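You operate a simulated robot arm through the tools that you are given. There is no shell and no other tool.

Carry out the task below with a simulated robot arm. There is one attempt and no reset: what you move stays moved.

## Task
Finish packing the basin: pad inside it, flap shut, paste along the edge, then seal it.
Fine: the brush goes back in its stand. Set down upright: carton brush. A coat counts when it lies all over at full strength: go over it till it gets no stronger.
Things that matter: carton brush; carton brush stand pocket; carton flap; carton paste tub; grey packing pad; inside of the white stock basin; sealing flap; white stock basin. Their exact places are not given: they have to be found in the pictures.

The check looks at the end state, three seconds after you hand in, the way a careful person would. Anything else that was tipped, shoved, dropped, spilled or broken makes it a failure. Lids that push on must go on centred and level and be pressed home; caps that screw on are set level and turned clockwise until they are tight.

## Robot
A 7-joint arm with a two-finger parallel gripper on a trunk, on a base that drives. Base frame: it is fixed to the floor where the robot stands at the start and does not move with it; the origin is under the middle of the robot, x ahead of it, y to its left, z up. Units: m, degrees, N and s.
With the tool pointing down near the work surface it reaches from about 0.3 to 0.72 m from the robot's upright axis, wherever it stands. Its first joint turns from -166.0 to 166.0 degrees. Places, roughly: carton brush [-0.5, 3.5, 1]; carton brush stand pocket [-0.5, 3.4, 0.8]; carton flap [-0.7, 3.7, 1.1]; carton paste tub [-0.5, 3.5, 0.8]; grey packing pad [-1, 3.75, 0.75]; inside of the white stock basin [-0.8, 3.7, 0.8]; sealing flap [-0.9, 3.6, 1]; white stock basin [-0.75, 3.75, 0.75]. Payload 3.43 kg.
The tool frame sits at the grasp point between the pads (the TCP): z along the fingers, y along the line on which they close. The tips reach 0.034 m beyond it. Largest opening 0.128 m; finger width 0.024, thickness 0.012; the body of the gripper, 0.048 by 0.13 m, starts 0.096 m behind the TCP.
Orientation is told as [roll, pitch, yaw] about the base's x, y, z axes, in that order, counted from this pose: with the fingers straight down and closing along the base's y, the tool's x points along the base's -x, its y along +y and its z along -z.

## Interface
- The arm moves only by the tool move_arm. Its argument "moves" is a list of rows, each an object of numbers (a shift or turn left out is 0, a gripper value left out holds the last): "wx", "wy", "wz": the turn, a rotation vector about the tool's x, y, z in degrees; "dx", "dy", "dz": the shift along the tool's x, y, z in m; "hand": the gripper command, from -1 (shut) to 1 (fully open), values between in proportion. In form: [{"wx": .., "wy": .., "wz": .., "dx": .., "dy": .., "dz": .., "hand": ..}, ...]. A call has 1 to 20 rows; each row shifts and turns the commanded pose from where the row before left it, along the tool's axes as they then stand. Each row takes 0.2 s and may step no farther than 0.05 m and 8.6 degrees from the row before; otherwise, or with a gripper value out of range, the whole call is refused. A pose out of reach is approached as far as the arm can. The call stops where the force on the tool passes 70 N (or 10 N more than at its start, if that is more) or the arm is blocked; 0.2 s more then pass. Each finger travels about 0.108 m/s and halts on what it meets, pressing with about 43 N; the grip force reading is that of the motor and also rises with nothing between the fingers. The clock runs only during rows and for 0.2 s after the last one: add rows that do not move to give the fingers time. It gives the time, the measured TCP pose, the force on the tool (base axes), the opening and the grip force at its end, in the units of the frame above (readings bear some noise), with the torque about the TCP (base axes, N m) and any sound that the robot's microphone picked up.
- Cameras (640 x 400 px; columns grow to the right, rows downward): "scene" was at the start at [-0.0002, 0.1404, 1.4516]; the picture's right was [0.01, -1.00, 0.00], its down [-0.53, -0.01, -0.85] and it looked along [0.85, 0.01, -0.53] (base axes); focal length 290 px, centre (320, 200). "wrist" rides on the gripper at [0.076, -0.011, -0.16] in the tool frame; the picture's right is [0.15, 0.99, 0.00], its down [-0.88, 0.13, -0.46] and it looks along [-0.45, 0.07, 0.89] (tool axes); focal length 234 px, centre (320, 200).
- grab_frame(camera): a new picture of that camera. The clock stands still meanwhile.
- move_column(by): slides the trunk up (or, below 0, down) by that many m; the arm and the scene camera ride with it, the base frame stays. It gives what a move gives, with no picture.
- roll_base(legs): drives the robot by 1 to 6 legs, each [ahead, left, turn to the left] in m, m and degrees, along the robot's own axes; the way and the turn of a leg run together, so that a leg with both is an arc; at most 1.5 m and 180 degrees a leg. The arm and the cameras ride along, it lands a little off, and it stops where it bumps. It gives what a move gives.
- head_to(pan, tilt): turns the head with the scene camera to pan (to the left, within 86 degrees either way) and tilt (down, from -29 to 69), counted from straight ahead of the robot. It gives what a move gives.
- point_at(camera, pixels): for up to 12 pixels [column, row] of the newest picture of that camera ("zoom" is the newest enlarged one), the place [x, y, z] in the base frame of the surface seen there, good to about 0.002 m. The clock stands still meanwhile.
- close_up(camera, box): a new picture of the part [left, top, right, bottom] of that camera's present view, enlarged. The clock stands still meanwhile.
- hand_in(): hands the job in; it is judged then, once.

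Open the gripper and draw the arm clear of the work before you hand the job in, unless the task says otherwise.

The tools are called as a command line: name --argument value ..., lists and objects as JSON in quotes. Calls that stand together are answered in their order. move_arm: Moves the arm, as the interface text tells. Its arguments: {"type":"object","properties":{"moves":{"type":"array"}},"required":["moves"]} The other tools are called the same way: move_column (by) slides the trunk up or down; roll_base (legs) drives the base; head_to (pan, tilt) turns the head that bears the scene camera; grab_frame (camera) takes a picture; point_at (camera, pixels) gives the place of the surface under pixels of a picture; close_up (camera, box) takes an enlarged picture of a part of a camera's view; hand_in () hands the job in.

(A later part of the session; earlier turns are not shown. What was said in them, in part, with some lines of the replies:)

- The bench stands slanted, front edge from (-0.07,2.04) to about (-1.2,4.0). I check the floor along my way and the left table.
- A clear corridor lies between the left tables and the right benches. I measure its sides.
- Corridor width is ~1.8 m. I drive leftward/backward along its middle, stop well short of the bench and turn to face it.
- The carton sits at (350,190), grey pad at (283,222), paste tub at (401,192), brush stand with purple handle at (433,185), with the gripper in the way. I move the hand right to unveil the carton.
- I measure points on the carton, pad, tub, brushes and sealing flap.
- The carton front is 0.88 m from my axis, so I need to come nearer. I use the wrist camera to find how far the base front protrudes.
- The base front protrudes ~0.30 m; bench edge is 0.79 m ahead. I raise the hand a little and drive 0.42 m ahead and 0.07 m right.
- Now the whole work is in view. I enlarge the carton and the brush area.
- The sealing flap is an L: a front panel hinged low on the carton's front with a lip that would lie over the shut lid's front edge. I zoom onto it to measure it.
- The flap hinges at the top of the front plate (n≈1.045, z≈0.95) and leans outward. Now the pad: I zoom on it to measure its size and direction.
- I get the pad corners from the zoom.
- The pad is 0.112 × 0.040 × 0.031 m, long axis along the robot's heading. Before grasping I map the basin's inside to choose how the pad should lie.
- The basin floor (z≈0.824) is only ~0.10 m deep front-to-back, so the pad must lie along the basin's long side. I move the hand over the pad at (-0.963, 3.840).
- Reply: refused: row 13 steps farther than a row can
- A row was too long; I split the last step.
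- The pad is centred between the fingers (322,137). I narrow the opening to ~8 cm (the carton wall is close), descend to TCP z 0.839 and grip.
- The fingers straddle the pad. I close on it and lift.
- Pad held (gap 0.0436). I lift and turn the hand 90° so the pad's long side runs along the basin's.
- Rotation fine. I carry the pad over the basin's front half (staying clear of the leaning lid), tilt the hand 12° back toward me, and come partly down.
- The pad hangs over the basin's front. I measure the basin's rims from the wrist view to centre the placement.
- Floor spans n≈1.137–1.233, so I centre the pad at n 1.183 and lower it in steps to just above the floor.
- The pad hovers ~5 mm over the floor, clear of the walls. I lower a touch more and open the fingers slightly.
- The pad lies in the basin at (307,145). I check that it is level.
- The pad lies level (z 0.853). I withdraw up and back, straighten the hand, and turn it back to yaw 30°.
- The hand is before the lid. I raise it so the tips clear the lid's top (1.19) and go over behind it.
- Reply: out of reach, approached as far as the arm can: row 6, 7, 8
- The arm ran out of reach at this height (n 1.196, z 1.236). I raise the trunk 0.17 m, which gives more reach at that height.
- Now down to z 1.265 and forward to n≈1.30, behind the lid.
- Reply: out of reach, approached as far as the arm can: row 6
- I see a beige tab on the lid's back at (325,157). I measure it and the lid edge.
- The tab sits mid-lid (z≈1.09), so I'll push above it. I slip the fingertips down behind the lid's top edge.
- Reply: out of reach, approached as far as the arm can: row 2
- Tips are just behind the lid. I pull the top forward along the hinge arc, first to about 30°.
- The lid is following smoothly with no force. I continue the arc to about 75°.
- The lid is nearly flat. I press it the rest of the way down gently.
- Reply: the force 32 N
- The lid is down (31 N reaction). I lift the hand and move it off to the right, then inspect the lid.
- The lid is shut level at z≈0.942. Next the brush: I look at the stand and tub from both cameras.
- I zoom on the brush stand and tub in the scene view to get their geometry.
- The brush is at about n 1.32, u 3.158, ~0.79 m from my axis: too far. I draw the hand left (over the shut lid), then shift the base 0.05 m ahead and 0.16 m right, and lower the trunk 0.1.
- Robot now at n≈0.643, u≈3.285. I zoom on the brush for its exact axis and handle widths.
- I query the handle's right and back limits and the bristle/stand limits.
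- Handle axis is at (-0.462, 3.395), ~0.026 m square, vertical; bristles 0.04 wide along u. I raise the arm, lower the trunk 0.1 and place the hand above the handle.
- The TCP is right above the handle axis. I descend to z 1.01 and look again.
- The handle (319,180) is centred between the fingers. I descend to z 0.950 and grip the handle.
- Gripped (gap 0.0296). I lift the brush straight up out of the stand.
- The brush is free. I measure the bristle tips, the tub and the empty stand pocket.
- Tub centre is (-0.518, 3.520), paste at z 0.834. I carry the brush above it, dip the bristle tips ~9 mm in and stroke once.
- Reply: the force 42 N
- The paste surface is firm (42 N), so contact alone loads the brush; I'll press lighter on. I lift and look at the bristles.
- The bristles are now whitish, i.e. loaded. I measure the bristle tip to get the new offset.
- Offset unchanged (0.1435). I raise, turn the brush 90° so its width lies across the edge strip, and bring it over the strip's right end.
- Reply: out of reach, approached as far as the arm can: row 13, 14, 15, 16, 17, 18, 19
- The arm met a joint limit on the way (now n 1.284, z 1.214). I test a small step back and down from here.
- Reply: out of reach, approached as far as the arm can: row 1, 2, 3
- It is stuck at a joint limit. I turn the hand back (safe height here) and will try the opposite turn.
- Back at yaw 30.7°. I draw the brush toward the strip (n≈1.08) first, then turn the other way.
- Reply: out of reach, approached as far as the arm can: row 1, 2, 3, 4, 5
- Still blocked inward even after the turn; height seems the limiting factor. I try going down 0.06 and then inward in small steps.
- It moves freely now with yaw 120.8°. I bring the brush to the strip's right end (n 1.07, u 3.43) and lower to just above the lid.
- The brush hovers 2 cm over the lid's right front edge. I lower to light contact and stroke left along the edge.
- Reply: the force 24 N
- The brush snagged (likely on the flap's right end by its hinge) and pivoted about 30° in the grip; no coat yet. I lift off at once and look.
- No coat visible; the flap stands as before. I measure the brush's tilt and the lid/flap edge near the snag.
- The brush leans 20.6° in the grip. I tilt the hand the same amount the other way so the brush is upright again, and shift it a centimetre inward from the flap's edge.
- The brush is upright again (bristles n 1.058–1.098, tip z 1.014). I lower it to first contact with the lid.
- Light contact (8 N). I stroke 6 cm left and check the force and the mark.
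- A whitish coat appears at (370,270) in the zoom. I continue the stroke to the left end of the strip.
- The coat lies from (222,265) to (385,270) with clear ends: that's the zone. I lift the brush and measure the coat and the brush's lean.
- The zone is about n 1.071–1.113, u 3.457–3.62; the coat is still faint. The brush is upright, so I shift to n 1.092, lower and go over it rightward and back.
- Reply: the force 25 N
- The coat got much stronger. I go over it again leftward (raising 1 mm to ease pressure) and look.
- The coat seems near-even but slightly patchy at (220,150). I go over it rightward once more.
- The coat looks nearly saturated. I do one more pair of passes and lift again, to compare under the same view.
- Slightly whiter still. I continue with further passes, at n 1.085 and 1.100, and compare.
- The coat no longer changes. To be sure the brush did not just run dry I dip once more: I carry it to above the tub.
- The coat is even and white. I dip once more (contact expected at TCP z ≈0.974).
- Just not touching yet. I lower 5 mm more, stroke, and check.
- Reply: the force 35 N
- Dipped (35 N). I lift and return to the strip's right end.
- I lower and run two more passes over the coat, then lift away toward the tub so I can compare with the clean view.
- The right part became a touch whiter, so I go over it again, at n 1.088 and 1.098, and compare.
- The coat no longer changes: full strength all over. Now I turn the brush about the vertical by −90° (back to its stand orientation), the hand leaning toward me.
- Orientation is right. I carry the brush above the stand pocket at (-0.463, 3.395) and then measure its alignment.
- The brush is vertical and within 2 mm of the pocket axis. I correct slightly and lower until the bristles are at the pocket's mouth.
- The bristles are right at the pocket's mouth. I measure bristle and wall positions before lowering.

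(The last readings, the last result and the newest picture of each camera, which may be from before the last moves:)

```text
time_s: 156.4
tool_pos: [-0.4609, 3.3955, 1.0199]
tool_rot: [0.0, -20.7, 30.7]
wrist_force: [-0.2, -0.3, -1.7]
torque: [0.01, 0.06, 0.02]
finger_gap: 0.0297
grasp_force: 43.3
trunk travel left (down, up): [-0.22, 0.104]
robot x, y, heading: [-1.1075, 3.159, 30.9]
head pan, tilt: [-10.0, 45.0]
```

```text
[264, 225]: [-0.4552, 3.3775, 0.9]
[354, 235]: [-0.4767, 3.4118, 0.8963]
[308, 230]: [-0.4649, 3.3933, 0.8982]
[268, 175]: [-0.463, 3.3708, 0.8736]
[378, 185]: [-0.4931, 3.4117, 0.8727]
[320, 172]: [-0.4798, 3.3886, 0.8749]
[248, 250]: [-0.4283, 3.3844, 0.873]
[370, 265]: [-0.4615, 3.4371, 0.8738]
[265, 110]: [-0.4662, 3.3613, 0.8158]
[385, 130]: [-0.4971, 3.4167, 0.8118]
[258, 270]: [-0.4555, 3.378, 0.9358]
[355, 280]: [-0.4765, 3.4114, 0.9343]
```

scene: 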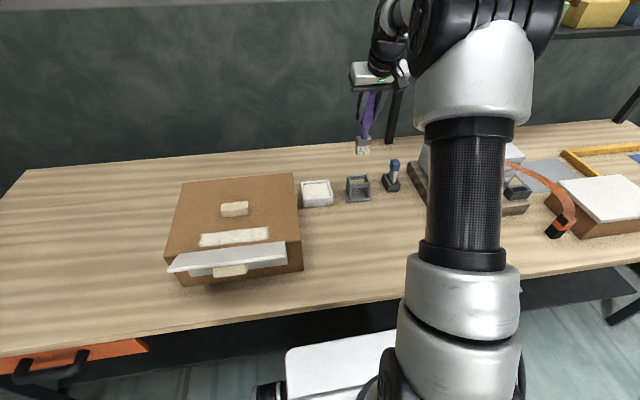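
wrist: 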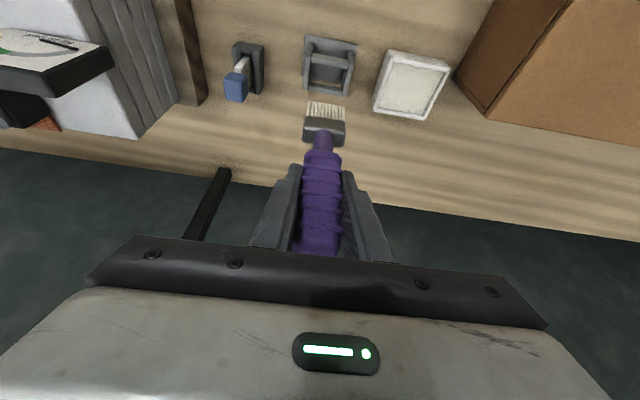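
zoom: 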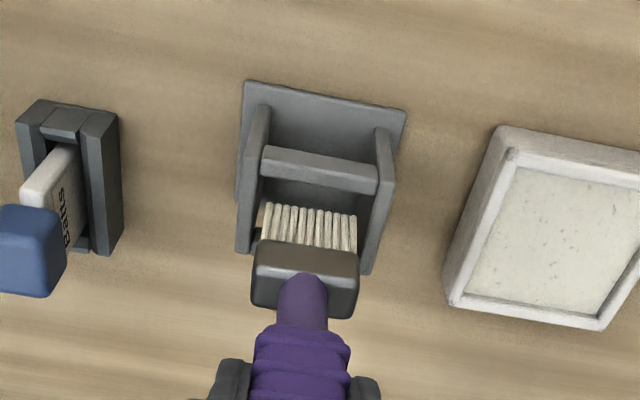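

Bristles are at u 3.145–3.185, n 1.312, within 1 mm of where they first stood. I lower the brush into the pocket.

move_arm --moves '[{"dx": 0.0071, "dz": 0.0187}, {"dx": 0.0071, "dz": 0.0187}, {"dx": 0.0071, "dz": 0.0187}, {"dx": 0.0032, "dz": 0.0084}, {}]'

close_up --camera "scene" --box '[310, 110, 410, 210]'

```text
time_s: 157.6
tool_pos: [-0.4614, 3.396, 0.9511]
tool_rot: [0.1, -20.7, 30.7]
wrist_force: [-0.3, -0.6, -1.5]
torque: [-0.01, -0.01, 0.02]
finger_gap: 0.0297
grasp_force: 43.2
trunk travel left (down, up): [-0.22, 0.104]
robot x, y, heading: [-1.1079, 3.1563, 30.6]
head pan, tilt: [-10.0, 45.0]
```

```text
4.00 times, centred on (360, 160) of scene
```

zoom: 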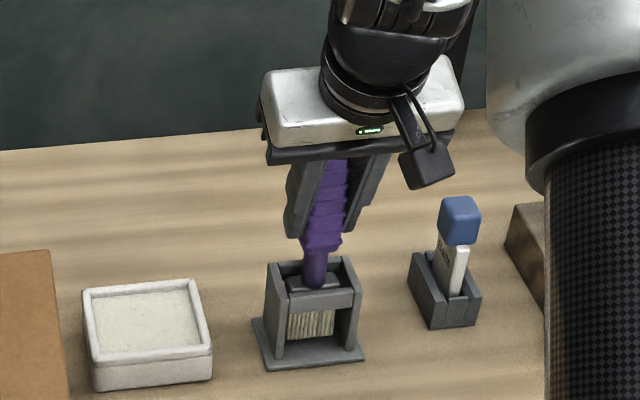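

The brush is in the pocket without force. I lower 3 mm more to rest it, then open the fingers a little.

move_arm --moves '[{"dx": 0.0007, "dz": 0.0019}, {"dx": 0.0005, "dz": 0.0012}, {}]'

```text
time_s: 158.4
tool_pos: [-0.4624, 3.3954, 0.9487]
tool_rot: [0.0, -20.9, 30.6]
wrist_force: [0.3, 0.9, -1.6]
torque: [0.0, -0.01, 0.0]
finger_gap: 0.0299
grasp_force: 43.3
trunk travel left (down, up): [-0.22, 0.104]
robot x, y, heading: [-1.1066, 3.1611, 30.8]
head pan, tilt: [-10.0, 45.0]
```

move_arm --moves '[{"dx": 0.0007, "dz": 0.0019}, {"dx": 0.0007, "dz": 0.0019}, {}]'

```text
time_s: 159.2
tool_pos: [-0.4607, 3.3956, 0.9471]
tool_rot: [0.0, -20.9, 30.6]
wrist_force: [-0.6, -0.2, 3.3]
torque: [0.06, 0.18, 0.01]
finger_gap: 0.0293
grasp_force: 42.9
trunk travel left (down, up): [-0.22, 0.104]
robot x, y, heading: [-1.1073, 3.1599, 30.5]
head pan, tilt: [-10.0, 45.0]
```

Contact (~5 N). I open the fingers and withdraw along the tool axis.

move_arm --moves '[{"hand": -0.3}, {"hand": -0.06}, {}, {}]'

close_up --camera "scene" --box '[310, 110, 410, 210]'

grab_frame --camera "wrist"

```text
time_s: 160.2
tool_pos: [-0.4623, 3.3962, 0.9452]
tool_rot: [0.0, -20.8, 30.7]
wrist_force: [0.1, 0.0, 0.4]
torque: [-0.03, -0.03, 0.04]
finger_gap: 0.0602
grasp_force: 0.0
trunk travel left (down, up): [-0.22, 0.104]
robot x, y, heading: [-1.1065, 3.1586, 30.5]
head pan, tilt: [-10.0, 45.0]
```

```text
4.00 times, centred on (360, 160) of scene
```

zoom: 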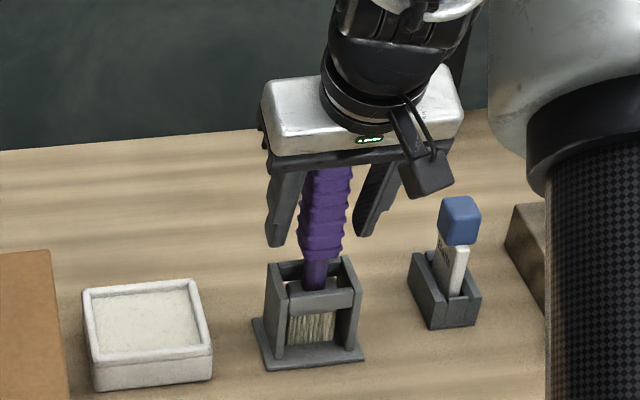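

```text
taken
```

wrist: 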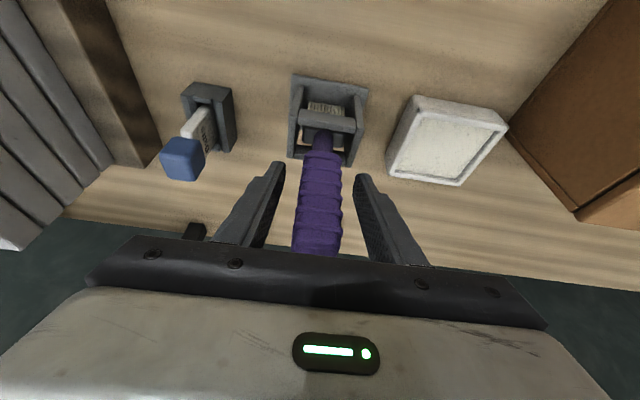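

The brush stands free in its stand. I withdraw along the tool axis and check it.

move_arm --moves '[{"dz": -0.03}, {"dz": -0.04}, {"dz": -0.04}, {"dz": -0.04}, {"dz": -0.03}, {}]'

close_up --camera "scene" --box '[310, 110, 410, 210]'

point_at --camera "zoom" --pixels '[[325, 165], [323, 200], [320, 240], [312, 270], [312, 325], [300, 330], [328, 325], [310, 160], [340, 158]]'

grab_frame --camera "wrist"

```text
time_s: 161.6
tool_pos: [-0.5171, 3.3639, 1.1131]
tool_rot: [0.0, -20.9, 30.6]
wrist_force: [-0.1, 0.0, -0.8]
torque: [-0.04, -0.01, -0.01]
finger_gap: 0.0604
grasp_force: 0.1
trunk travel left (down, up): [-0.22, 0.104]
robot x, y, heading: [-1.1089, 3.1589, 30.6]
head pan, tilt: [-10.0, 45.0]
```

```text
4.00 times, centred on (360, 160) of scene
```

zoom: 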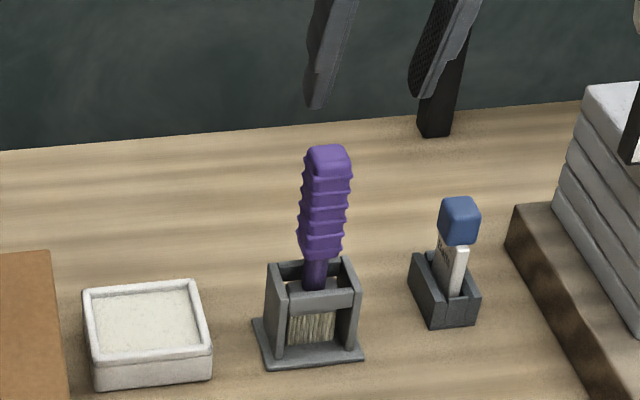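

```text
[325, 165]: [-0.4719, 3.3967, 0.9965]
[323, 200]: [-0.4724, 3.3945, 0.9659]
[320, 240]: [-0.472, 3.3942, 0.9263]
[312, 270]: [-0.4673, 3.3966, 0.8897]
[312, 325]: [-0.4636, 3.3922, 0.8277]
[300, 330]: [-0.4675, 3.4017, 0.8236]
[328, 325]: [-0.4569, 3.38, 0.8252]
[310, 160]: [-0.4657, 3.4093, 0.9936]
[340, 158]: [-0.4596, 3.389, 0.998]
```

```text
taken
```

wrist: 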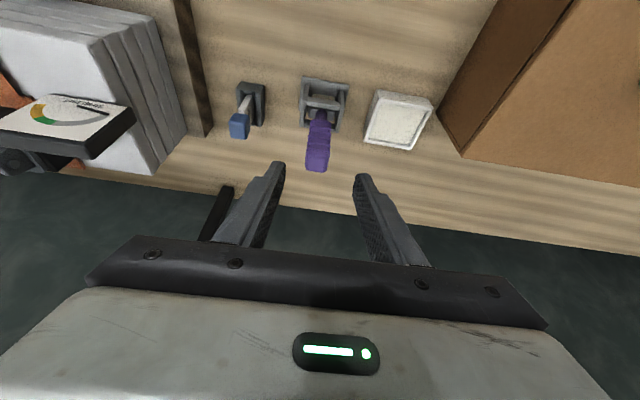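

The brush stands upright, same place as before. Now the sealing flap: I straighten the hand, draw back toward me and go left to stand in front of the flap.

move_arm --moves '[{"wy": 7}, {"wy": 7}, {"wy": 6.8}, {"dx": 0.0425}, {"dx": 0.0425}, {"dx": 0.0425}, {"dx": 0.0425}, {"dx": 0.0425}, {"dx": 0.0425}, {"dx": 0.0425}, {}]'

```text
time_s: 164.0
tool_pos: [-0.7727, 3.2086, 1.1079]
tool_rot: [0.2, 0.8, 30.6]
wrist_force: [-0.1, 0.1, 0.6]
torque: [-0.04, -0.02, 0.02]
finger_gap: 0.0601
grasp_force: 0.1
trunk travel left (down, up): [-0.22, 0.104]
robot x, y, heading: [-1.1074, 3.1588, 30.9]
head pan, tilt: [-10.0, 45.0]
```

Good: n 0.954. Now left to u≈3.543 and open the fingers to ~10 cm so they straddle the tab.

move_arm --moves '[{"dy": 0.0384, "hand": 0.5625}, {"dy": 0.0384}, {"dy": 0.0384}, {"dy": 0.0384}, {"dy": 0.0384}, {"dy": 0.0384}, {"dy": 0.0384}, {"dy": 0.0384}, {"dy": 0.0384}, {"dy": 0.0384}, {}]'

head_to --pan 15 --tilt 50

grab_frame --camera "scene"

grab_frame --camera "wrist"

```text
time_s: 166.4
tool_pos: [-0.9724, 3.5409, 1.1125]
tool_rot: [-0.1, -0.1, 30.6]
wrist_force: [-0.1, -0.1, 0.1]
torque: [-0.03, -0.05, 0.02]
finger_gap: 0.1002
grasp_force: 0.1
trunk travel left (down, up): [-0.22, 0.104]
robot x, y, heading: [-1.1047, 3.1602, 30.9]
head pan, tilt: [-10.0, 45.0]
```

```text
time_s: 167.3
tool_pos: [-0.9716, 3.5408, 1.1124]
tool_rot: [0.1, 0.0, 30.7]
wrist_force: [-0.3, -0.2, -0.1]
torque: [0.0, -0.01, 0.01]
finger_gap: 0.0999
grasp_force: 0.1
trunk travel left (down, up): [-0.22, 0.104]
robot x, y, heading: [-1.108, 3.1596, 30.5]
head pan, tilt: [15.0, 50.0]
```

```text
taken
```

scene: 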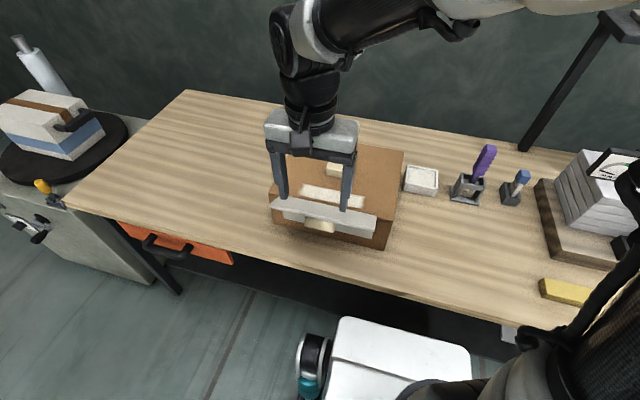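

```text
taken
```

wrist: 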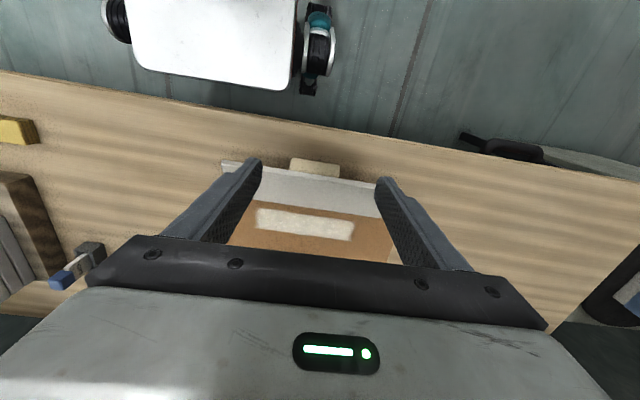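

I measure the flap's outer edge and tab relative to the fingers.

point_at --camera "wrist" --pixels '[[275, 168], [360, 182], [295, 162], [337, 168], [315, 162], [315, 175], [315, 200], [275, 205], [365, 215], [270, 175], [225, 163], [315, 205]]'

```text
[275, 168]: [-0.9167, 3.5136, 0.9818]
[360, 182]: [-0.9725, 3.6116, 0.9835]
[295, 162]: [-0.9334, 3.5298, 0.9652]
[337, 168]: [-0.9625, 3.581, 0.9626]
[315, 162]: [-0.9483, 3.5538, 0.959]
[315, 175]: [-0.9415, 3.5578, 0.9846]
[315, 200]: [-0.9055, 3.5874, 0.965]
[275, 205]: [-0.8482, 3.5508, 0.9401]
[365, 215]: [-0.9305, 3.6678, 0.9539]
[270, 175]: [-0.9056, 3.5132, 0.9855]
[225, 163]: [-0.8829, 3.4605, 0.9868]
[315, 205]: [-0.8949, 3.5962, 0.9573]
```

The tab spans u 3.518–3.577, well inside the fingers' straddle. I back off 1 cm and lower the tips to z≈0.945 in front of the flap.

move_arm --moves '[{"dx": 0.0123}, {"dz": 0.045}, {"dz": 0.045}, {"dz": 0.0434}, {}]'

grab_frame --camera "wrist"

close_up --camera "scene" --box '[230, 100, 430, 270]'

```text
time_s: 168.5
tool_pos: [-0.9795, 3.5358, 0.9798]
tool_rot: [0.0, 0.1, 30.7]
wrist_force: [0.2, -0.2, -0.1]
torque: [0.0, 0.0, -0.01]
finger_gap: 0.1002
grasp_force: 0.0
trunk travel left (down, up): [-0.22, 0.104]
robot x, y, heading: [-1.1052, 3.1589, 30.9]
head pan, tilt: [15.0, 50.0]
```

```text
taken
```

wrist: 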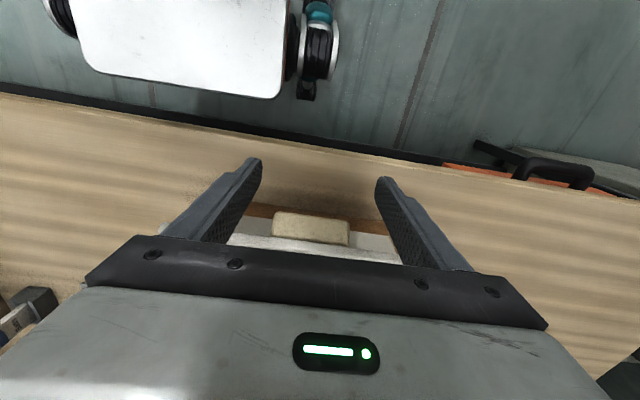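

```text
2.35 times, centred on (330, 185) of scene
```

zoom: 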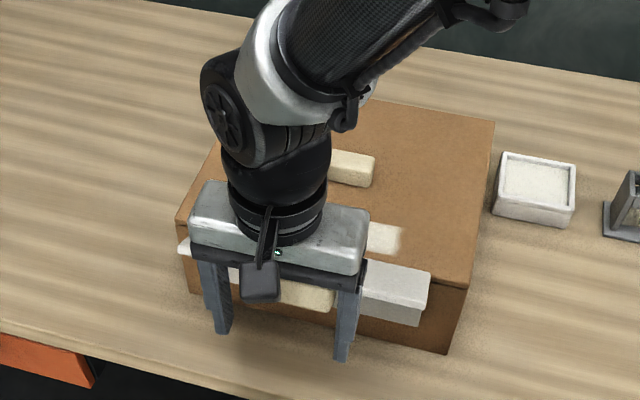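

The fingers stand before the flap, straddling the tab. I push inward, rising slightly, to turn the flap up to about 60°.

move_arm --moves '[{"dx": -0.02}, {"dx": -0.013}, {"dx": -0.015, "dz": -0.005}, {"dx": -0.015, "dz": -0.012}, {}]'

grab_frame --camera "wrist"

close_up --camera "scene" --box '[230, 100, 430, 270]'

```text
time_s: 169.5
tool_pos: [-0.9404, 3.5607, 0.9934]
tool_rot: [-0.2, 0.4, 30.6]
wrist_force: [-17.6, -13.5, 23.5]
torque: [-1.03, -1.26, -1.39]
finger_gap: 0.1014
grasp_force: 1.5
trunk travel left (down, up): [-0.22, 0.104]
robot x, y, heading: [-1.1078, 3.1605, 31.0]
head pan, tilt: [15.0, 50.0]
stopped in row 4: the force on the tool passed its limit at 74 N (the readings are from after the stop); the commanded pose is now the measured one
```

```text
taken
```

wrist: 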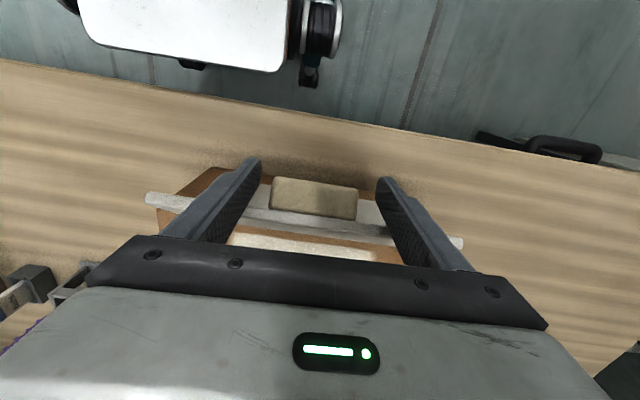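

```text
2.35 times, centred on (330, 185) of scene
```

zoom: 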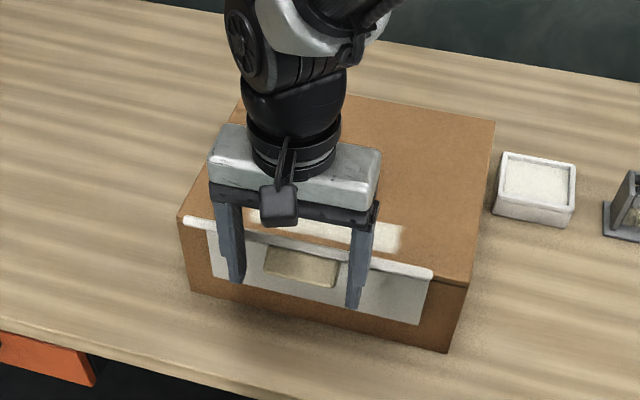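

The flap came up but the push hit 74 N. I measure where flap, tab and fingertips are now.

point_at --camera "wrist" --pixels '[[150, 200], [460, 245], [300, 225], [320, 185], [320, 205], [275, 182], [355, 190], [255, 165], [382, 185], [370, 215], [265, 205], [340, 222]]'

point_at --camera "zoom" --pixels '[[190, 222], [425, 270], [400, 300], [210, 260], [300, 265], [270, 250], [335, 285], [240, 275], [350, 300], [420, 318], [215, 275], [300, 245]]'

```text
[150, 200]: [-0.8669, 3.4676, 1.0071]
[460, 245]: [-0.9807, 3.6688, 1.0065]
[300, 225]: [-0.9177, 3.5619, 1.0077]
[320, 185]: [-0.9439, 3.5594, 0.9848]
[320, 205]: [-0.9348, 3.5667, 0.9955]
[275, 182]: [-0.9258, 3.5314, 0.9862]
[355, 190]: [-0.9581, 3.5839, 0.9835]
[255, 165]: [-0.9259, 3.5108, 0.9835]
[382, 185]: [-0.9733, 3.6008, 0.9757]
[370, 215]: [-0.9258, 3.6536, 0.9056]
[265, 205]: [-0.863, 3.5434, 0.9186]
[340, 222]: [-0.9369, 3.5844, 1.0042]
```

```text
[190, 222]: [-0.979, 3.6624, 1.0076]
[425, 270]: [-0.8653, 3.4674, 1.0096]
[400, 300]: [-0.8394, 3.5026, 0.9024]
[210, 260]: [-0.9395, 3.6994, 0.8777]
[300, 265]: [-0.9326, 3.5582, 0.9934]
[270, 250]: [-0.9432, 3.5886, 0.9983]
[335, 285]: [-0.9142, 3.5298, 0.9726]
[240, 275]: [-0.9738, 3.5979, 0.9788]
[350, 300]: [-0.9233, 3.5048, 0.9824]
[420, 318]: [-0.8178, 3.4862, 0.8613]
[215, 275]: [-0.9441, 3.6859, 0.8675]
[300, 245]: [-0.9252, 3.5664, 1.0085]
```

The flap is at ~56° (edge at n 1.005, z 1.008) — the drag came from the edge sliding up the finger. I go on following the edge's own arc (rising as I push).

move_arm --moves '[{"dx": -0.004, "dz": -0.004}, {"dx": -0.008, "dz": -0.006}, {"dx": -0.008, "dz": -0.004}, {}]'

grab_frame --camera "wrist"

close_up --camera "scene" --box '[230, 100, 430, 270]'

```text
time_s: 170.5
tool_pos: [-0.9184, 3.5717, 1.0086]
tool_rot: [0.0, 0.1, 30.8]
wrist_force: [-9.7, -8.4, 38.3]
torque: [-1.64, -1.67, -0.83]
finger_gap: 0.1013
grasp_force: 1.2
trunk travel left (down, up): [-0.22, 0.104]
robot x, y, heading: [-1.1079, 3.1575, 30.7]
head pan, tilt: [15.0, 50.0]
```

```text
taken
```

wrist: 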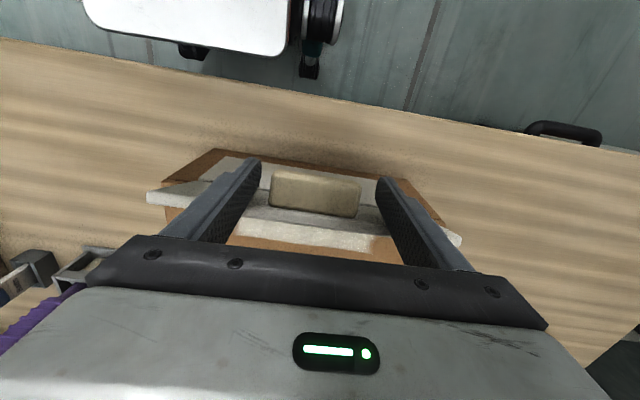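

```text
2.35 times, centred on (330, 185) of scene
```

zoom: 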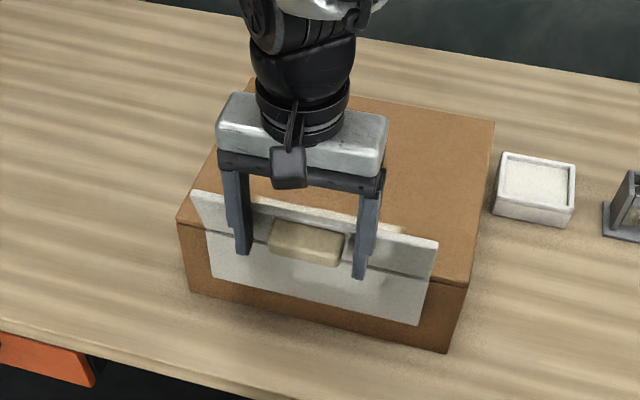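

The flap is near upright, but there is ~38 N upward on the right finger. I measure around the tips and hinge before going on.

point_at --camera "zoom" --pixels '[[195, 195], [435, 243], [300, 215], [200, 235], [425, 278], [300, 262], [270, 235], [335, 250], [270, 252], [357, 276], [243, 250], [340, 275]]'

close_up --camera "scene" --box '[280, 160, 400, 240]'

```text
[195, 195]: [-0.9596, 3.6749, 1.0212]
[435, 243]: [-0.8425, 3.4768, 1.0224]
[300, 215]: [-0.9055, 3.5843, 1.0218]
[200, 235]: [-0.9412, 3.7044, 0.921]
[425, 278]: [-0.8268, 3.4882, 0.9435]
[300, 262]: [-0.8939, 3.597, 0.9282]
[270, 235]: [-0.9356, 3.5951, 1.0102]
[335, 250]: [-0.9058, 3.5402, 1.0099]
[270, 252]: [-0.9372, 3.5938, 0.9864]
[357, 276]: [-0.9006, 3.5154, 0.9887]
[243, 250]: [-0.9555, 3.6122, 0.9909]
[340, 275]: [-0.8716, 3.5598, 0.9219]
```

```text
5.00 times, centred on (340, 200) of scene
```

zoom: 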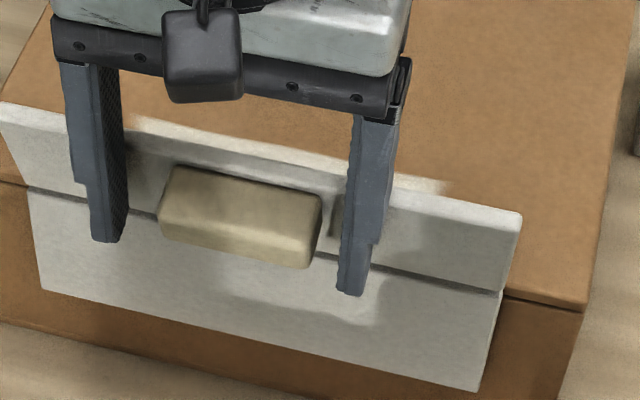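

The flap is at ~77° with its edge at z 1.021. I continue straight inward past the vertical.

move_arm --moves '[{"dx": -0.008, "dz": -0.001}, {"dx": -0.01}, {"dx": -0.01}, {}]'

grab_frame --camera "wrist"

close_up --camera "scene" --box '[260, 130, 400, 240]'

```text
time_s: 171.2
tool_pos: [-0.9001, 3.584, 1.0129]
tool_rot: [-0.2, 0.0, 30.7]
wrist_force: [-6.9, -10.6, 28.4]
torque: [-1.78, -0.82, -0.68]
finger_gap: 0.103
grasp_force: 2.3
trunk travel left (down, up): [-0.22, 0.104]
robot x, y, heading: [-1.1139, 3.157, 31.0]
head pan, tilt: [15.0, 50.0]
stopped in row 3: the force on the tool passed its limit at 74 N (the readings are from after the stop); the commanded pose is now the measured one
```

```text
taken
```

wrist: 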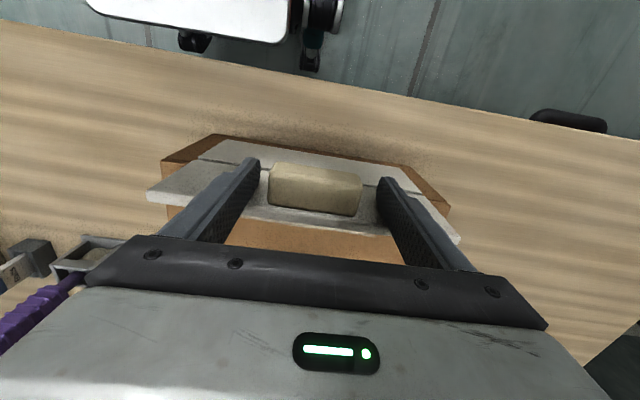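

```text
3.64 times, centred on (330, 185) of scene
```

zoom: 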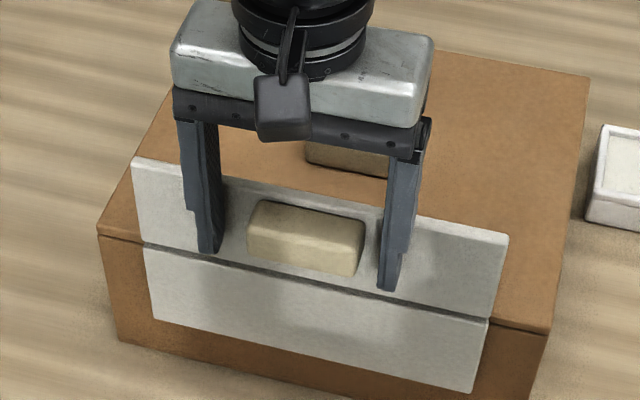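

Forces stay high, so I back off 1 cm to see whether the flap stays up and the load vanishes.

move_arm --moves '[{"dx": 0.01}, {}]'

close_up --camera "scene" --box '[260, 130, 400, 240]'

point_at --camera "zoom" --pixels '[[140, 165], [503, 240], [310, 195], [200, 175], [330, 230], [150, 250], [480, 325], [420, 290], [390, 285], [208, 245], [440, 200], [395, 215]]'

```text
time_s: 171.8
tool_pos: [-0.9084, 3.5789, 1.0101]
tool_rot: [0.0, 0.0, 30.7]
wrist_force: [-2.3, -8.4, 34.7]
torque: [-1.52, -1.51, -0.42]
finger_gap: 0.1027
grasp_force: 2.5
trunk travel left (down, up): [-0.22, 0.104]
robot x, y, heading: [-1.1112, 3.1583, 30.4]
head pan, tilt: [15.0, 50.0]
```

```text
3.64 times, centred on (330, 185) of scene
```

zoom: 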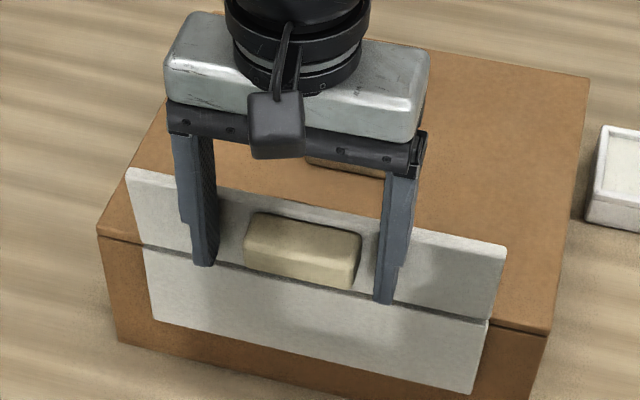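

```text
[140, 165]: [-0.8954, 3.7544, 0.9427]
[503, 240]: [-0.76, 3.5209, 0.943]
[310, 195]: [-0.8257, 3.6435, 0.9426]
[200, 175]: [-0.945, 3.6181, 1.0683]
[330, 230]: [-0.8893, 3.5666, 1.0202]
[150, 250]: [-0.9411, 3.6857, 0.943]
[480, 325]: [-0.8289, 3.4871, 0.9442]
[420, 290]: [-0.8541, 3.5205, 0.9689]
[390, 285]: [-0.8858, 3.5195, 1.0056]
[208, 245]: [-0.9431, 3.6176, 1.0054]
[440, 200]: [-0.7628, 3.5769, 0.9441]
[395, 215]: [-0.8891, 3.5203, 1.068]
```

The flap followed the fingers back and the load remains, as if it were hooked. I back off 2 cm more and look.

move_arm --moves '[{"dx": 0.01}, {"dx": 0.01}, {}]'

close_up --camera "scene" --box '[260, 130, 400, 240]'

grab_frame --camera "wrist"

```text
time_s: 172.6
tool_pos: [-0.9261, 3.5694, 1.0091]
tool_rot: [-0.1, 0.2, 30.7]
wrist_force: [-0.9, 0.8, -0.1]
torque: [-0.03, -0.07, 0.02]
finger_gap: 0.1001
grasp_force: 0.1
trunk travel left (down, up): [-0.22, 0.104]
robot x, y, heading: [-1.1049, 3.1589, 30.6]
head pan, tilt: [15.0, 50.0]
```

```text
3.64 times, centred on (330, 185) of scene
```

zoom: 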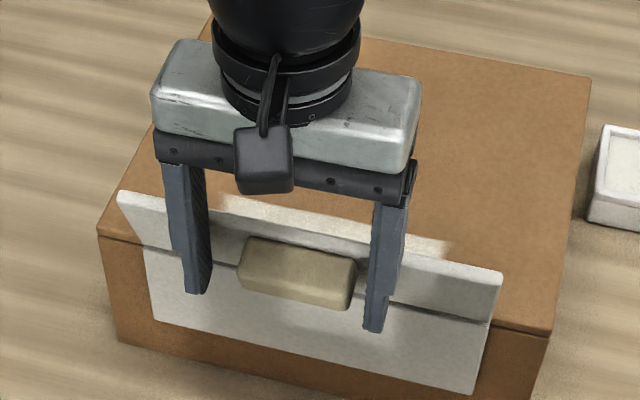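

```text
taken
```

wrist: 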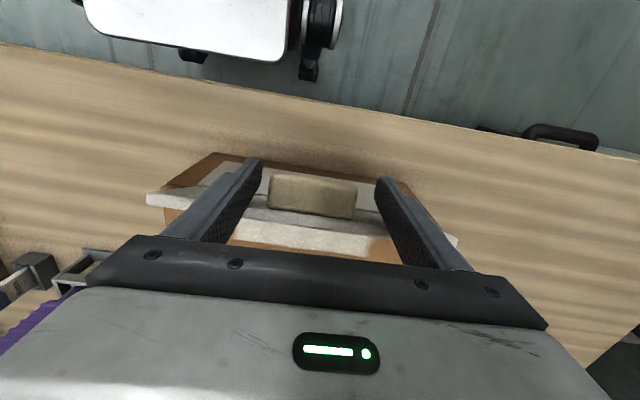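

The load is gone. I measure the flap's present tilt to see whether it stays by itself.

point_at --camera "zoom" --pixels '[[125, 195], [495, 275], [300, 232], [225, 210], [345, 240], [300, 250], [300, 290], [200, 280], [375, 325]]'

close_up --camera "scene" --box '[285, 170, 355, 220]'

```text
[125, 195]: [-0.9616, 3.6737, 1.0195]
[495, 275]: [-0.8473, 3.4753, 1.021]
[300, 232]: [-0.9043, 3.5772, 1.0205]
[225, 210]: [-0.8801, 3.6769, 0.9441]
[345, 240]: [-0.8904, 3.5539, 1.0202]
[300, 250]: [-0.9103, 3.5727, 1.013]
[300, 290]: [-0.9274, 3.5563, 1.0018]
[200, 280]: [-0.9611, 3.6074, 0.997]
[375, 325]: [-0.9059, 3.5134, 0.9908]
```

```text
8.00 times, centred on (320, 195) of scene
```

zoom: 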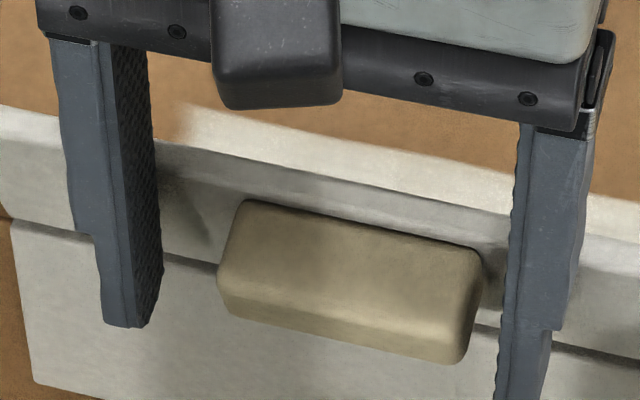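

The flap stays at ~74° by its own hinge friction. I raise the tips to z≈1.003 so only the tips touch its upper rim, and push gently over the top.

move_arm --moves '[{"dz": -0.028}, {"dx": -0.01}, {"dx": -0.007}, {"dx": -0.007}, {}]'

close_up --camera "scene" --box '[260, 130, 400, 240]'

```text
time_s: 173.8
tool_pos: [-0.9026, 3.5824, 1.0371]
tool_rot: [0.0, 0.2, 30.7]
wrist_force: [0.4, 0.4, -0.5]
torque: [0.0, 0.02, -0.02]
finger_gap: 0.1001
grasp_force: 0.1
trunk travel left (down, up): [-0.22, 0.104]
robot x, y, heading: [-1.1083, 3.1551, 30.6]
head pan, tilt: [15.0, 50.0]
```

```text
3.64 times, centred on (330, 185) of scene
```

zoom: 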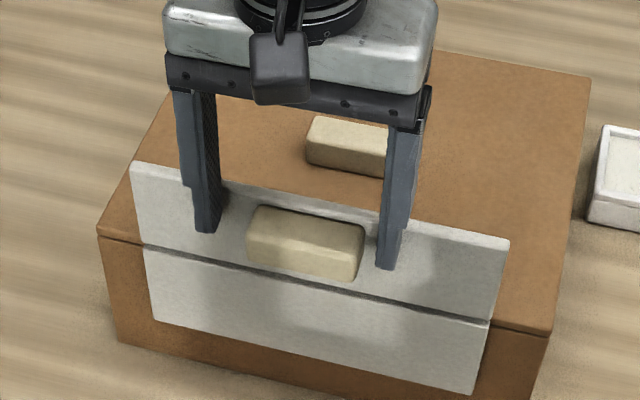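

It moves with no load now. I continue over the top along the folding arc.

move_arm --moves '[{"dx": -0.013}, {"dx": -0.015}, {"dx": -0.015, "dz": 0.006}, {"dx": -0.012, "dz": 0.009}, {}]'

close_up --camera "scene" --box '[260, 130, 400, 240]'

grab_frame --camera "wrist"

```text
time_s: 175.0
tool_pos: [-0.8569, 3.6104, 1.0231]
tool_rot: [-0.1, 0.0, 30.7]
wrist_force: [0.0, 0.0, -0.3]
torque: [-0.02, -0.02, -0.05]
finger_gap: 0.1001
grasp_force: 0.2
trunk travel left (down, up): [-0.22, 0.104]
robot x, y, heading: [-1.1066, 3.1577, 30.7]
head pan, tilt: [15.0, 50.0]
```

```text
3.64 times, centred on (330, 185) of scene
```

zoom: 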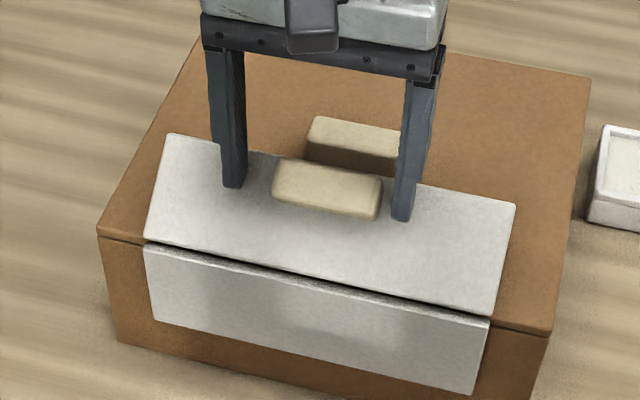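

```text
taken
```

wrist: 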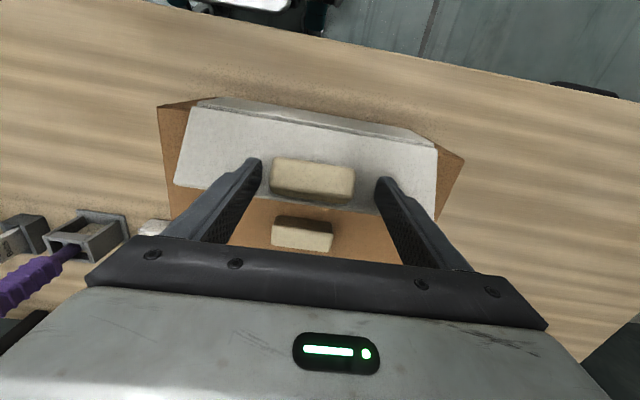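

The flap is at ~130°. I press down now, above the pasted strip, in small steps until it lies flat.

move_arm --moves '[{"dx": -0.004, "dz": 0.01}, {"dx": -0.002, "dz": 0.01}, {"dz": 0.008}, {"dz": 0.004}, {}]'

close_up --camera "scene" --box '[260, 130, 400, 240]'

grab_frame --camera "wrist"

```text
time_s: 176.2
tool_pos: [-0.8522, 3.613, 0.9906]
tool_rot: [0.0, 0.3, 30.6]
wrist_force: [0.5, 0.1, 0.0]
torque: [0.0, -0.03, 0.0]
finger_gap: 0.0999
grasp_force: 0.1
trunk travel left (down, up): [-0.22, 0.104]
robot x, y, heading: [-1.1071, 3.1572, 30.5]
head pan, tilt: [15.0, 50.0]
```

```text
3.64 times, centred on (330, 185) of scene
```

zoom: 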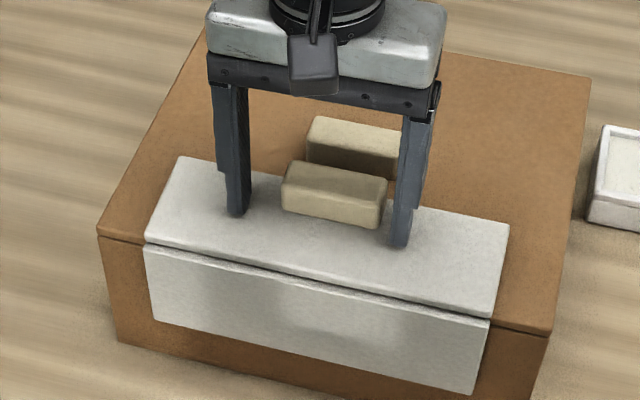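

```text
taken
```

wrist: 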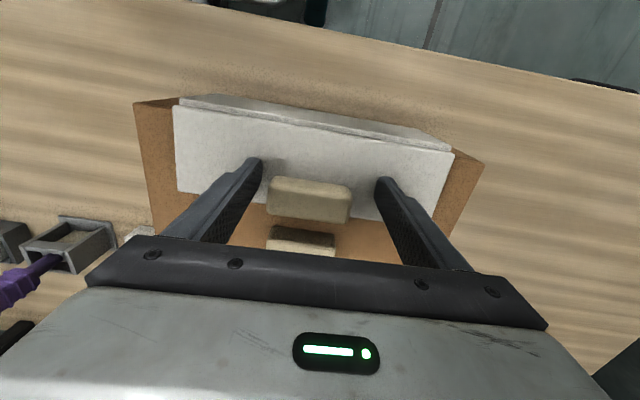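

Nearly flat, no load yet. I press down further in 3 mm steps.

move_arm --moves '[{"dz": 0.003}, {"dz": 0.003}, {}]'

point_at --camera "wrist" --pixels '[[180, 110], [180, 185], [440, 155], [425, 220], [315, 140], [230, 150], [410, 175], [310, 120]]'

```text
time_s: 177.0
tool_pos: [-0.8525, 3.6128, 0.9875]
tool_rot: [0.0, 0.1, 30.8]
wrist_force: [-1.6, -0.6, 13.2]
torque: [0.07, 0.08, -0.09]
finger_gap: 0.0996
grasp_force: 0.1
trunk travel left (down, up): [-0.22, 0.104]
robot x, y, heading: [-1.1062, 3.162, 30.9]
head pan, tilt: [15.0, 50.0]
```

```text
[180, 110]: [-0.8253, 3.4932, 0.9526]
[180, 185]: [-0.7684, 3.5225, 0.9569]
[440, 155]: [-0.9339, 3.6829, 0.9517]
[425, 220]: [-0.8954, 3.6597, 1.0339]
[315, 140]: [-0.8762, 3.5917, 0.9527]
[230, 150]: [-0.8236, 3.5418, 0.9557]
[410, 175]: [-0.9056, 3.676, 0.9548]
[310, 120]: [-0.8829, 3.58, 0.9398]
```

Contact (13 N). I press firmly (~45 N) and hold for a second or so.

move_arm --moves '[{"dz": 0.003}, {"dz": 0.002}, {}, {}, {}, {}, {}, {}]'

```text
time_s: 178.1
tool_pos: [-0.8519, 3.6148, 0.9861]
tool_rot: [0.3, -0.4, 30.8]
wrist_force: [-7.5, -7.4, 29.8]
torque: [-1.85, -0.33, -0.6]
finger_gap: 0.1019
grasp_force: 1.0
trunk travel left (down, up): [-0.22, 0.104]
robot x, y, heading: [-1.1053, 3.1572, 30.5]
head pan, tilt: [15.0, 50.0]
stopped in row 5: the force on the tool passed its limit at 70 N (the readings are from after the stop); the commanded pose is now the measured one
```

It pressed with up to 70 N. I lift off and check whether the flap stays down flat.

move_arm --moves '[{"dz": -0.003}, {"dz": -0.02}, {"dz": -0.04}, {"dz": -0.04}, {}]'

close_up --camera "scene" --box '[260, 130, 400, 240]'

point_at --camera "zoom" --pixels '[[150, 235], [190, 165], [480, 310], [500, 230], [330, 250], [230, 200], [430, 240], [330, 180], [355, 140], [270, 185], [385, 210], [300, 270]]'

grab_frame --camera "wrist"

```text
time_s: 179.3
tool_pos: [-0.85, 3.6149, 1.0869]
tool_rot: [0.2, -0.3, 30.6]
wrist_force: [0.0, 0.1, -0.2]
torque: [0.0, 0.02, -0.01]
finger_gap: 0.0999
grasp_force: 0.1
trunk travel left (down, up): [-0.22, 0.104]
robot x, y, heading: [-1.1083, 3.1607, 30.5]
head pan, tilt: [15.0, 50.0]
```

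```text
3.64 times, centred on (330, 185) of scene
```

zoom: 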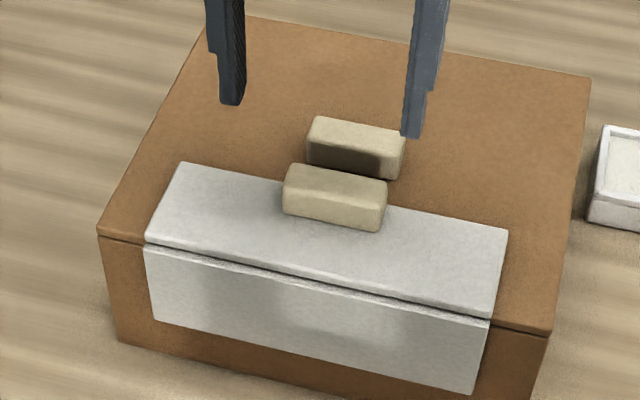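

```text
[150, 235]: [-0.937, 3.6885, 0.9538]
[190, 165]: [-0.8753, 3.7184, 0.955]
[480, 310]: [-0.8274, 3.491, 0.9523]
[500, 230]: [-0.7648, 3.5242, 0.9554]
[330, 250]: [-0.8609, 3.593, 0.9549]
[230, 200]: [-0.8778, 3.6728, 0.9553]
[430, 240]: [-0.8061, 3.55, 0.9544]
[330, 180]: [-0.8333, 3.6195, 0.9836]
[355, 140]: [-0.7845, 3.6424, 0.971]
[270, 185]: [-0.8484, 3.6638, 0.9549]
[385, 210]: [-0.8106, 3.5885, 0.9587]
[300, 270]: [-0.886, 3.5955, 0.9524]
```

```text
taken
```

wrist: 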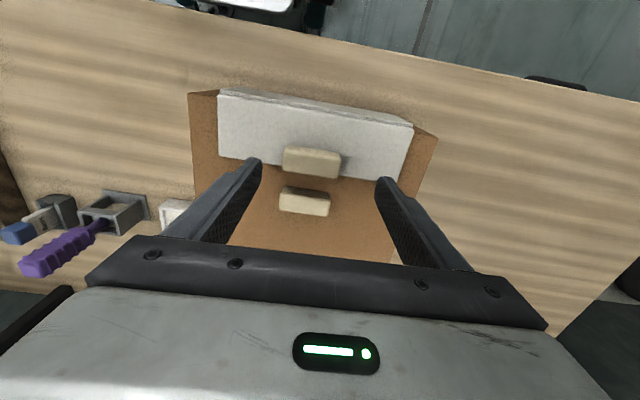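

The flap lies at z 0.953 (hinge) to 0.955 (free edge): nearly flat. I press once more nearer its free edge, to be sure it is stuck all along.

move_arm --moves '[{"dx": -0.012}, {"dz": 0.045}, {"dz": 0.045}, {"dz": 0.006}, {"dz": 0.003}, {}]'

```text
time_s: 180.7
tool_pos: [-0.84, 3.6215, 0.9898]
tool_rot: [0.0, -0.2, 30.7]
wrist_force: [0.7, -0.5, -0.4]
torque: [-0.01, 0.0, 0.01]
finger_gap: 0.1001
grasp_force: 0.0
trunk travel left (down, up): [-0.22, 0.104]
robot x, y, heading: [-1.11, 3.1601, 30.9]
head pan, tilt: [15.0, 50.0]
```

move_arm --moves '[{"dz": 0.0015}, {"dz": 0.0015}, {"dz": 0.001}, {}]'

```text
time_s: 181.7
tool_pos: [-0.84, 3.6202, 0.9859]
tool_rot: [0.3, -0.6, 30.7]
wrist_force: [-2.6, -0.5, 30.5]
torque: [-1.63, -0.42, -0.29]
finger_gap: 0.0996
grasp_force: 0.0
trunk travel left (down, up): [-0.22, 0.104]
robot x, y, heading: [-1.1105, 3.1563, 30.7]
head pan, tilt: [15.0, 50.0]
```

30 N near the free edge. I hold for a second, then lift away clear and up.

move_arm --moves '[{}, {}, {}, {}, {}, {"dz": -0.003}, {"dz": -0.02}, {"dz": -0.04}, {"dz": -0.045}, {"dz": -0.045}, {"dx": 0.04}, {"dx": 0.04}, {"dx": 0.04}, {}]'

grab_frame --camera "scene"

close_up --camera "wrist" --box '[150, 60, 470, 270]'

close_up --camera "scene" --box '[260, 130, 400, 240]'

point_at --camera "zoom" --pixels '[[150, 235], [190, 165], [480, 310], [500, 230], [330, 250], [230, 200], [430, 240], [505, 240], [515, 235], [270, 175], [400, 205], [300, 270]]'

```text
time_s: 184.7
tool_pos: [-0.9438, 3.5594, 1.1384]
tool_rot: [0.1, -0.4, 30.7]
wrist_force: [-0.4, 0.2, 0.3]
torque: [0.04, -0.01, 0.01]
finger_gap: 0.0998
grasp_force: 0.1
trunk travel left (down, up): [-0.22, 0.104]
robot x, y, heading: [-1.1061, 3.1566, 30.8]
head pan, tilt: [15.0, 50.0]
```

```text
taken
```

scene: 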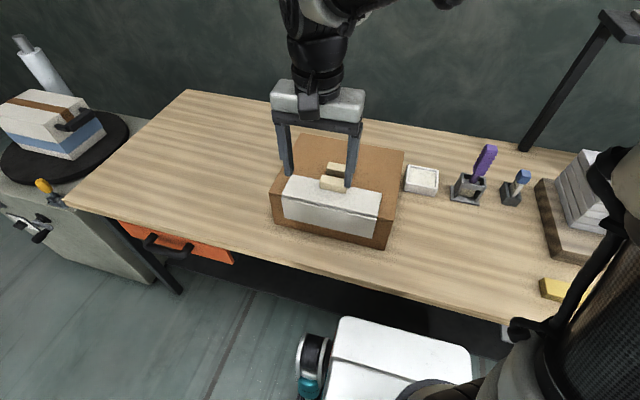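

```text
1.90 times, centred on (310, 165) of wrist
```

zoom: 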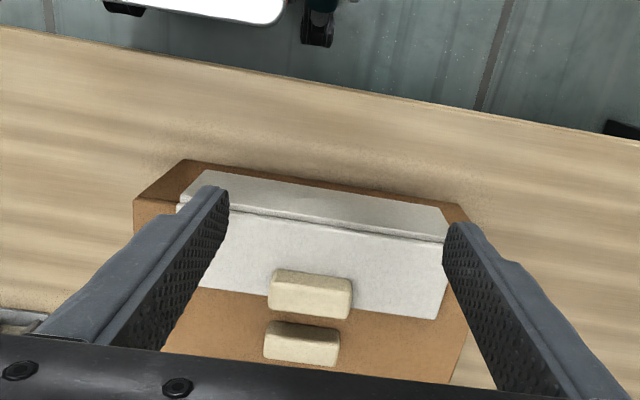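

```text
3.64 times, centred on (330, 185) of scene
```

zoom: 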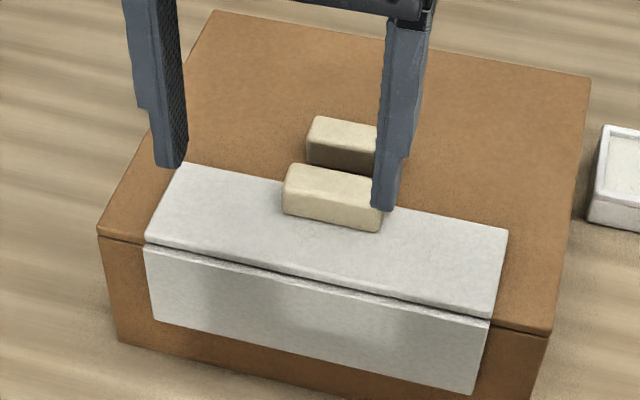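

```text
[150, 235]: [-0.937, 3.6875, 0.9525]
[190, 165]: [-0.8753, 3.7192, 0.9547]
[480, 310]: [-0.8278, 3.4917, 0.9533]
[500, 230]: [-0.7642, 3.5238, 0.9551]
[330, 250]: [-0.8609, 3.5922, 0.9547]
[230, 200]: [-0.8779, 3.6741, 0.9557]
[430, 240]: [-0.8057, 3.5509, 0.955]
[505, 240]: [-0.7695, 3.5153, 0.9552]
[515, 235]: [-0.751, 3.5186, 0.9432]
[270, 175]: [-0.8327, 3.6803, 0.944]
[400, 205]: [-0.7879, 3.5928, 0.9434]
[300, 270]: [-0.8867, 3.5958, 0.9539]
```

The flap lies flat (0.953–0.955) and the lid level (0.943–0.944). I draw the arm back and up, open the gripper, and check carton, tub and brush once more.

move_arm --moves '[{"dz": -0.04, "hand": 1}, {"dx": 0.04}, {"dx": 0.03}, {"dy": -0.04}, {"dy": -0.04}, {"dy": -0.04}, {"dy": -0.04}, {"dy": -0.04}, {"dy": -0.04}, {"dy": -0.04}, {}]'

head_to --pan 5 --tilt 45

grab_frame --camera "scene"

close_up --camera "scene" --box '[200, 110, 480, 260]'

```text
time_s: 187.1
tool_pos: [-0.8601, 3.2823, 1.1761]
tool_rot: [0.2, -0.3, 30.7]
wrist_force: [0.3, -0.6, -0.7]
torque: [0.02, 0.01, -0.02]
finger_gap: 0.1279
grasp_force: 0.0
trunk travel left (down, up): [-0.22, 0.104]
robot x, y, heading: [-1.1067, 3.1617, 30.8]
head pan, tilt: [15.0, 50.0]
```

```text
time_s: 187.8
tool_pos: [-0.8596, 3.2822, 1.1758]
tool_rot: [0.0, -0.3, 30.6]
wrist_force: [0.5, -0.1, 0.1]
torque: [0.04, -0.01, 0.03]
finger_gap: 0.1284
grasp_force: 0.1
trunk travel left (down, up): [-0.22, 0.104]
robot x, y, heading: [-1.1059, 3.1607, 30.7]
head pan, tilt: [5.0, 45.0]
```

```text
taken
```

scene: 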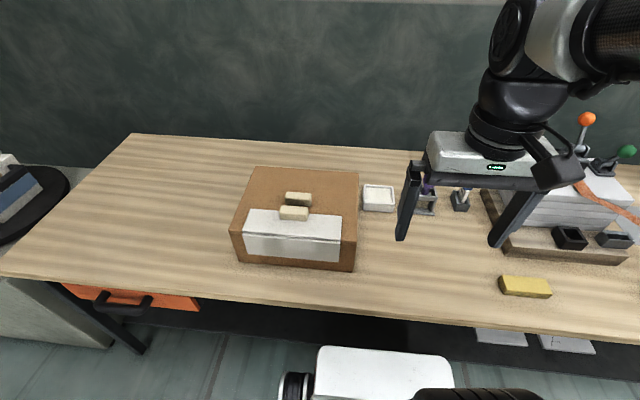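

```text
2.29 times, centred on (340, 185) of scene
```

zoom: 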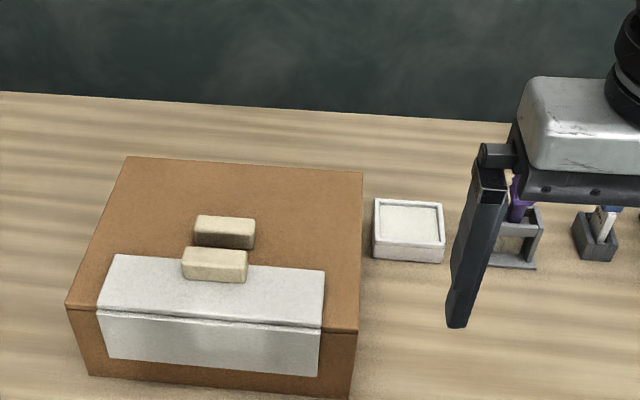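

All looks in order. I check the carton's bottom corners against where they were, and the lid edges.

point_at --camera "zoom" --pixels '[[90, 372], [349, 395], [120, 160], [360, 175], [70, 303], [355, 330], [375, 255], [440, 260], [405, 220], [520, 215]]'

```text
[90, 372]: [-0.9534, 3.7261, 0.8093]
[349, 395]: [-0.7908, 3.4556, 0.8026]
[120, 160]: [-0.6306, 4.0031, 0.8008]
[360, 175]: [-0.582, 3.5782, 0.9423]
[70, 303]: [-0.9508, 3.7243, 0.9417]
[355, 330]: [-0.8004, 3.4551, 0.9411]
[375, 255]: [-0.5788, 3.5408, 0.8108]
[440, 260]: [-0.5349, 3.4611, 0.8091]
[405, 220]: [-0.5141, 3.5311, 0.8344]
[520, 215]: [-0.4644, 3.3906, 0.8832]
```

The carton, tub and stand are where they were (corners within ~2 mm), the flap lies flat over the pasted edge, and the brush is in its stand. The gripper is open and clear, so I hand in.

hand_in

```text
The job is handed in.
```

The job is handed in. By my last measurements everything is in its end state, but I haven't seen the check's verdict.

- **Pad:** it lies flat in the basin, along the basin's long side. I haven't seen it since the lid closed.
- **Lid:** shut and level at z 0.943.
- **Paste:** one even coat along the lid's front edge, about 16 × 4 cm. I dipped twice and went over it until further strokes made no visible difference.
- **Brush:** back in its stand pocket, upright, where it stood before.
- **Sealing flap:** folded over the pasted edge and pressed. It lies flat to about 2 mm.

Three things went less smoothly:

- On my first attempt to brush, the brush caught, most likely on the flap's end, and tilted about 20° in the grip. I tilted the hand to compensate, and it went back in its stand upright.
- Folding the flap hit the 70 N force limit twice before I found a better contact point.
- Pressing the flap down reached the limit once.

None of this moved anything that I could measure. The carton's corners are within a few millimetres of where they started. The gripper is open and clear of the work.
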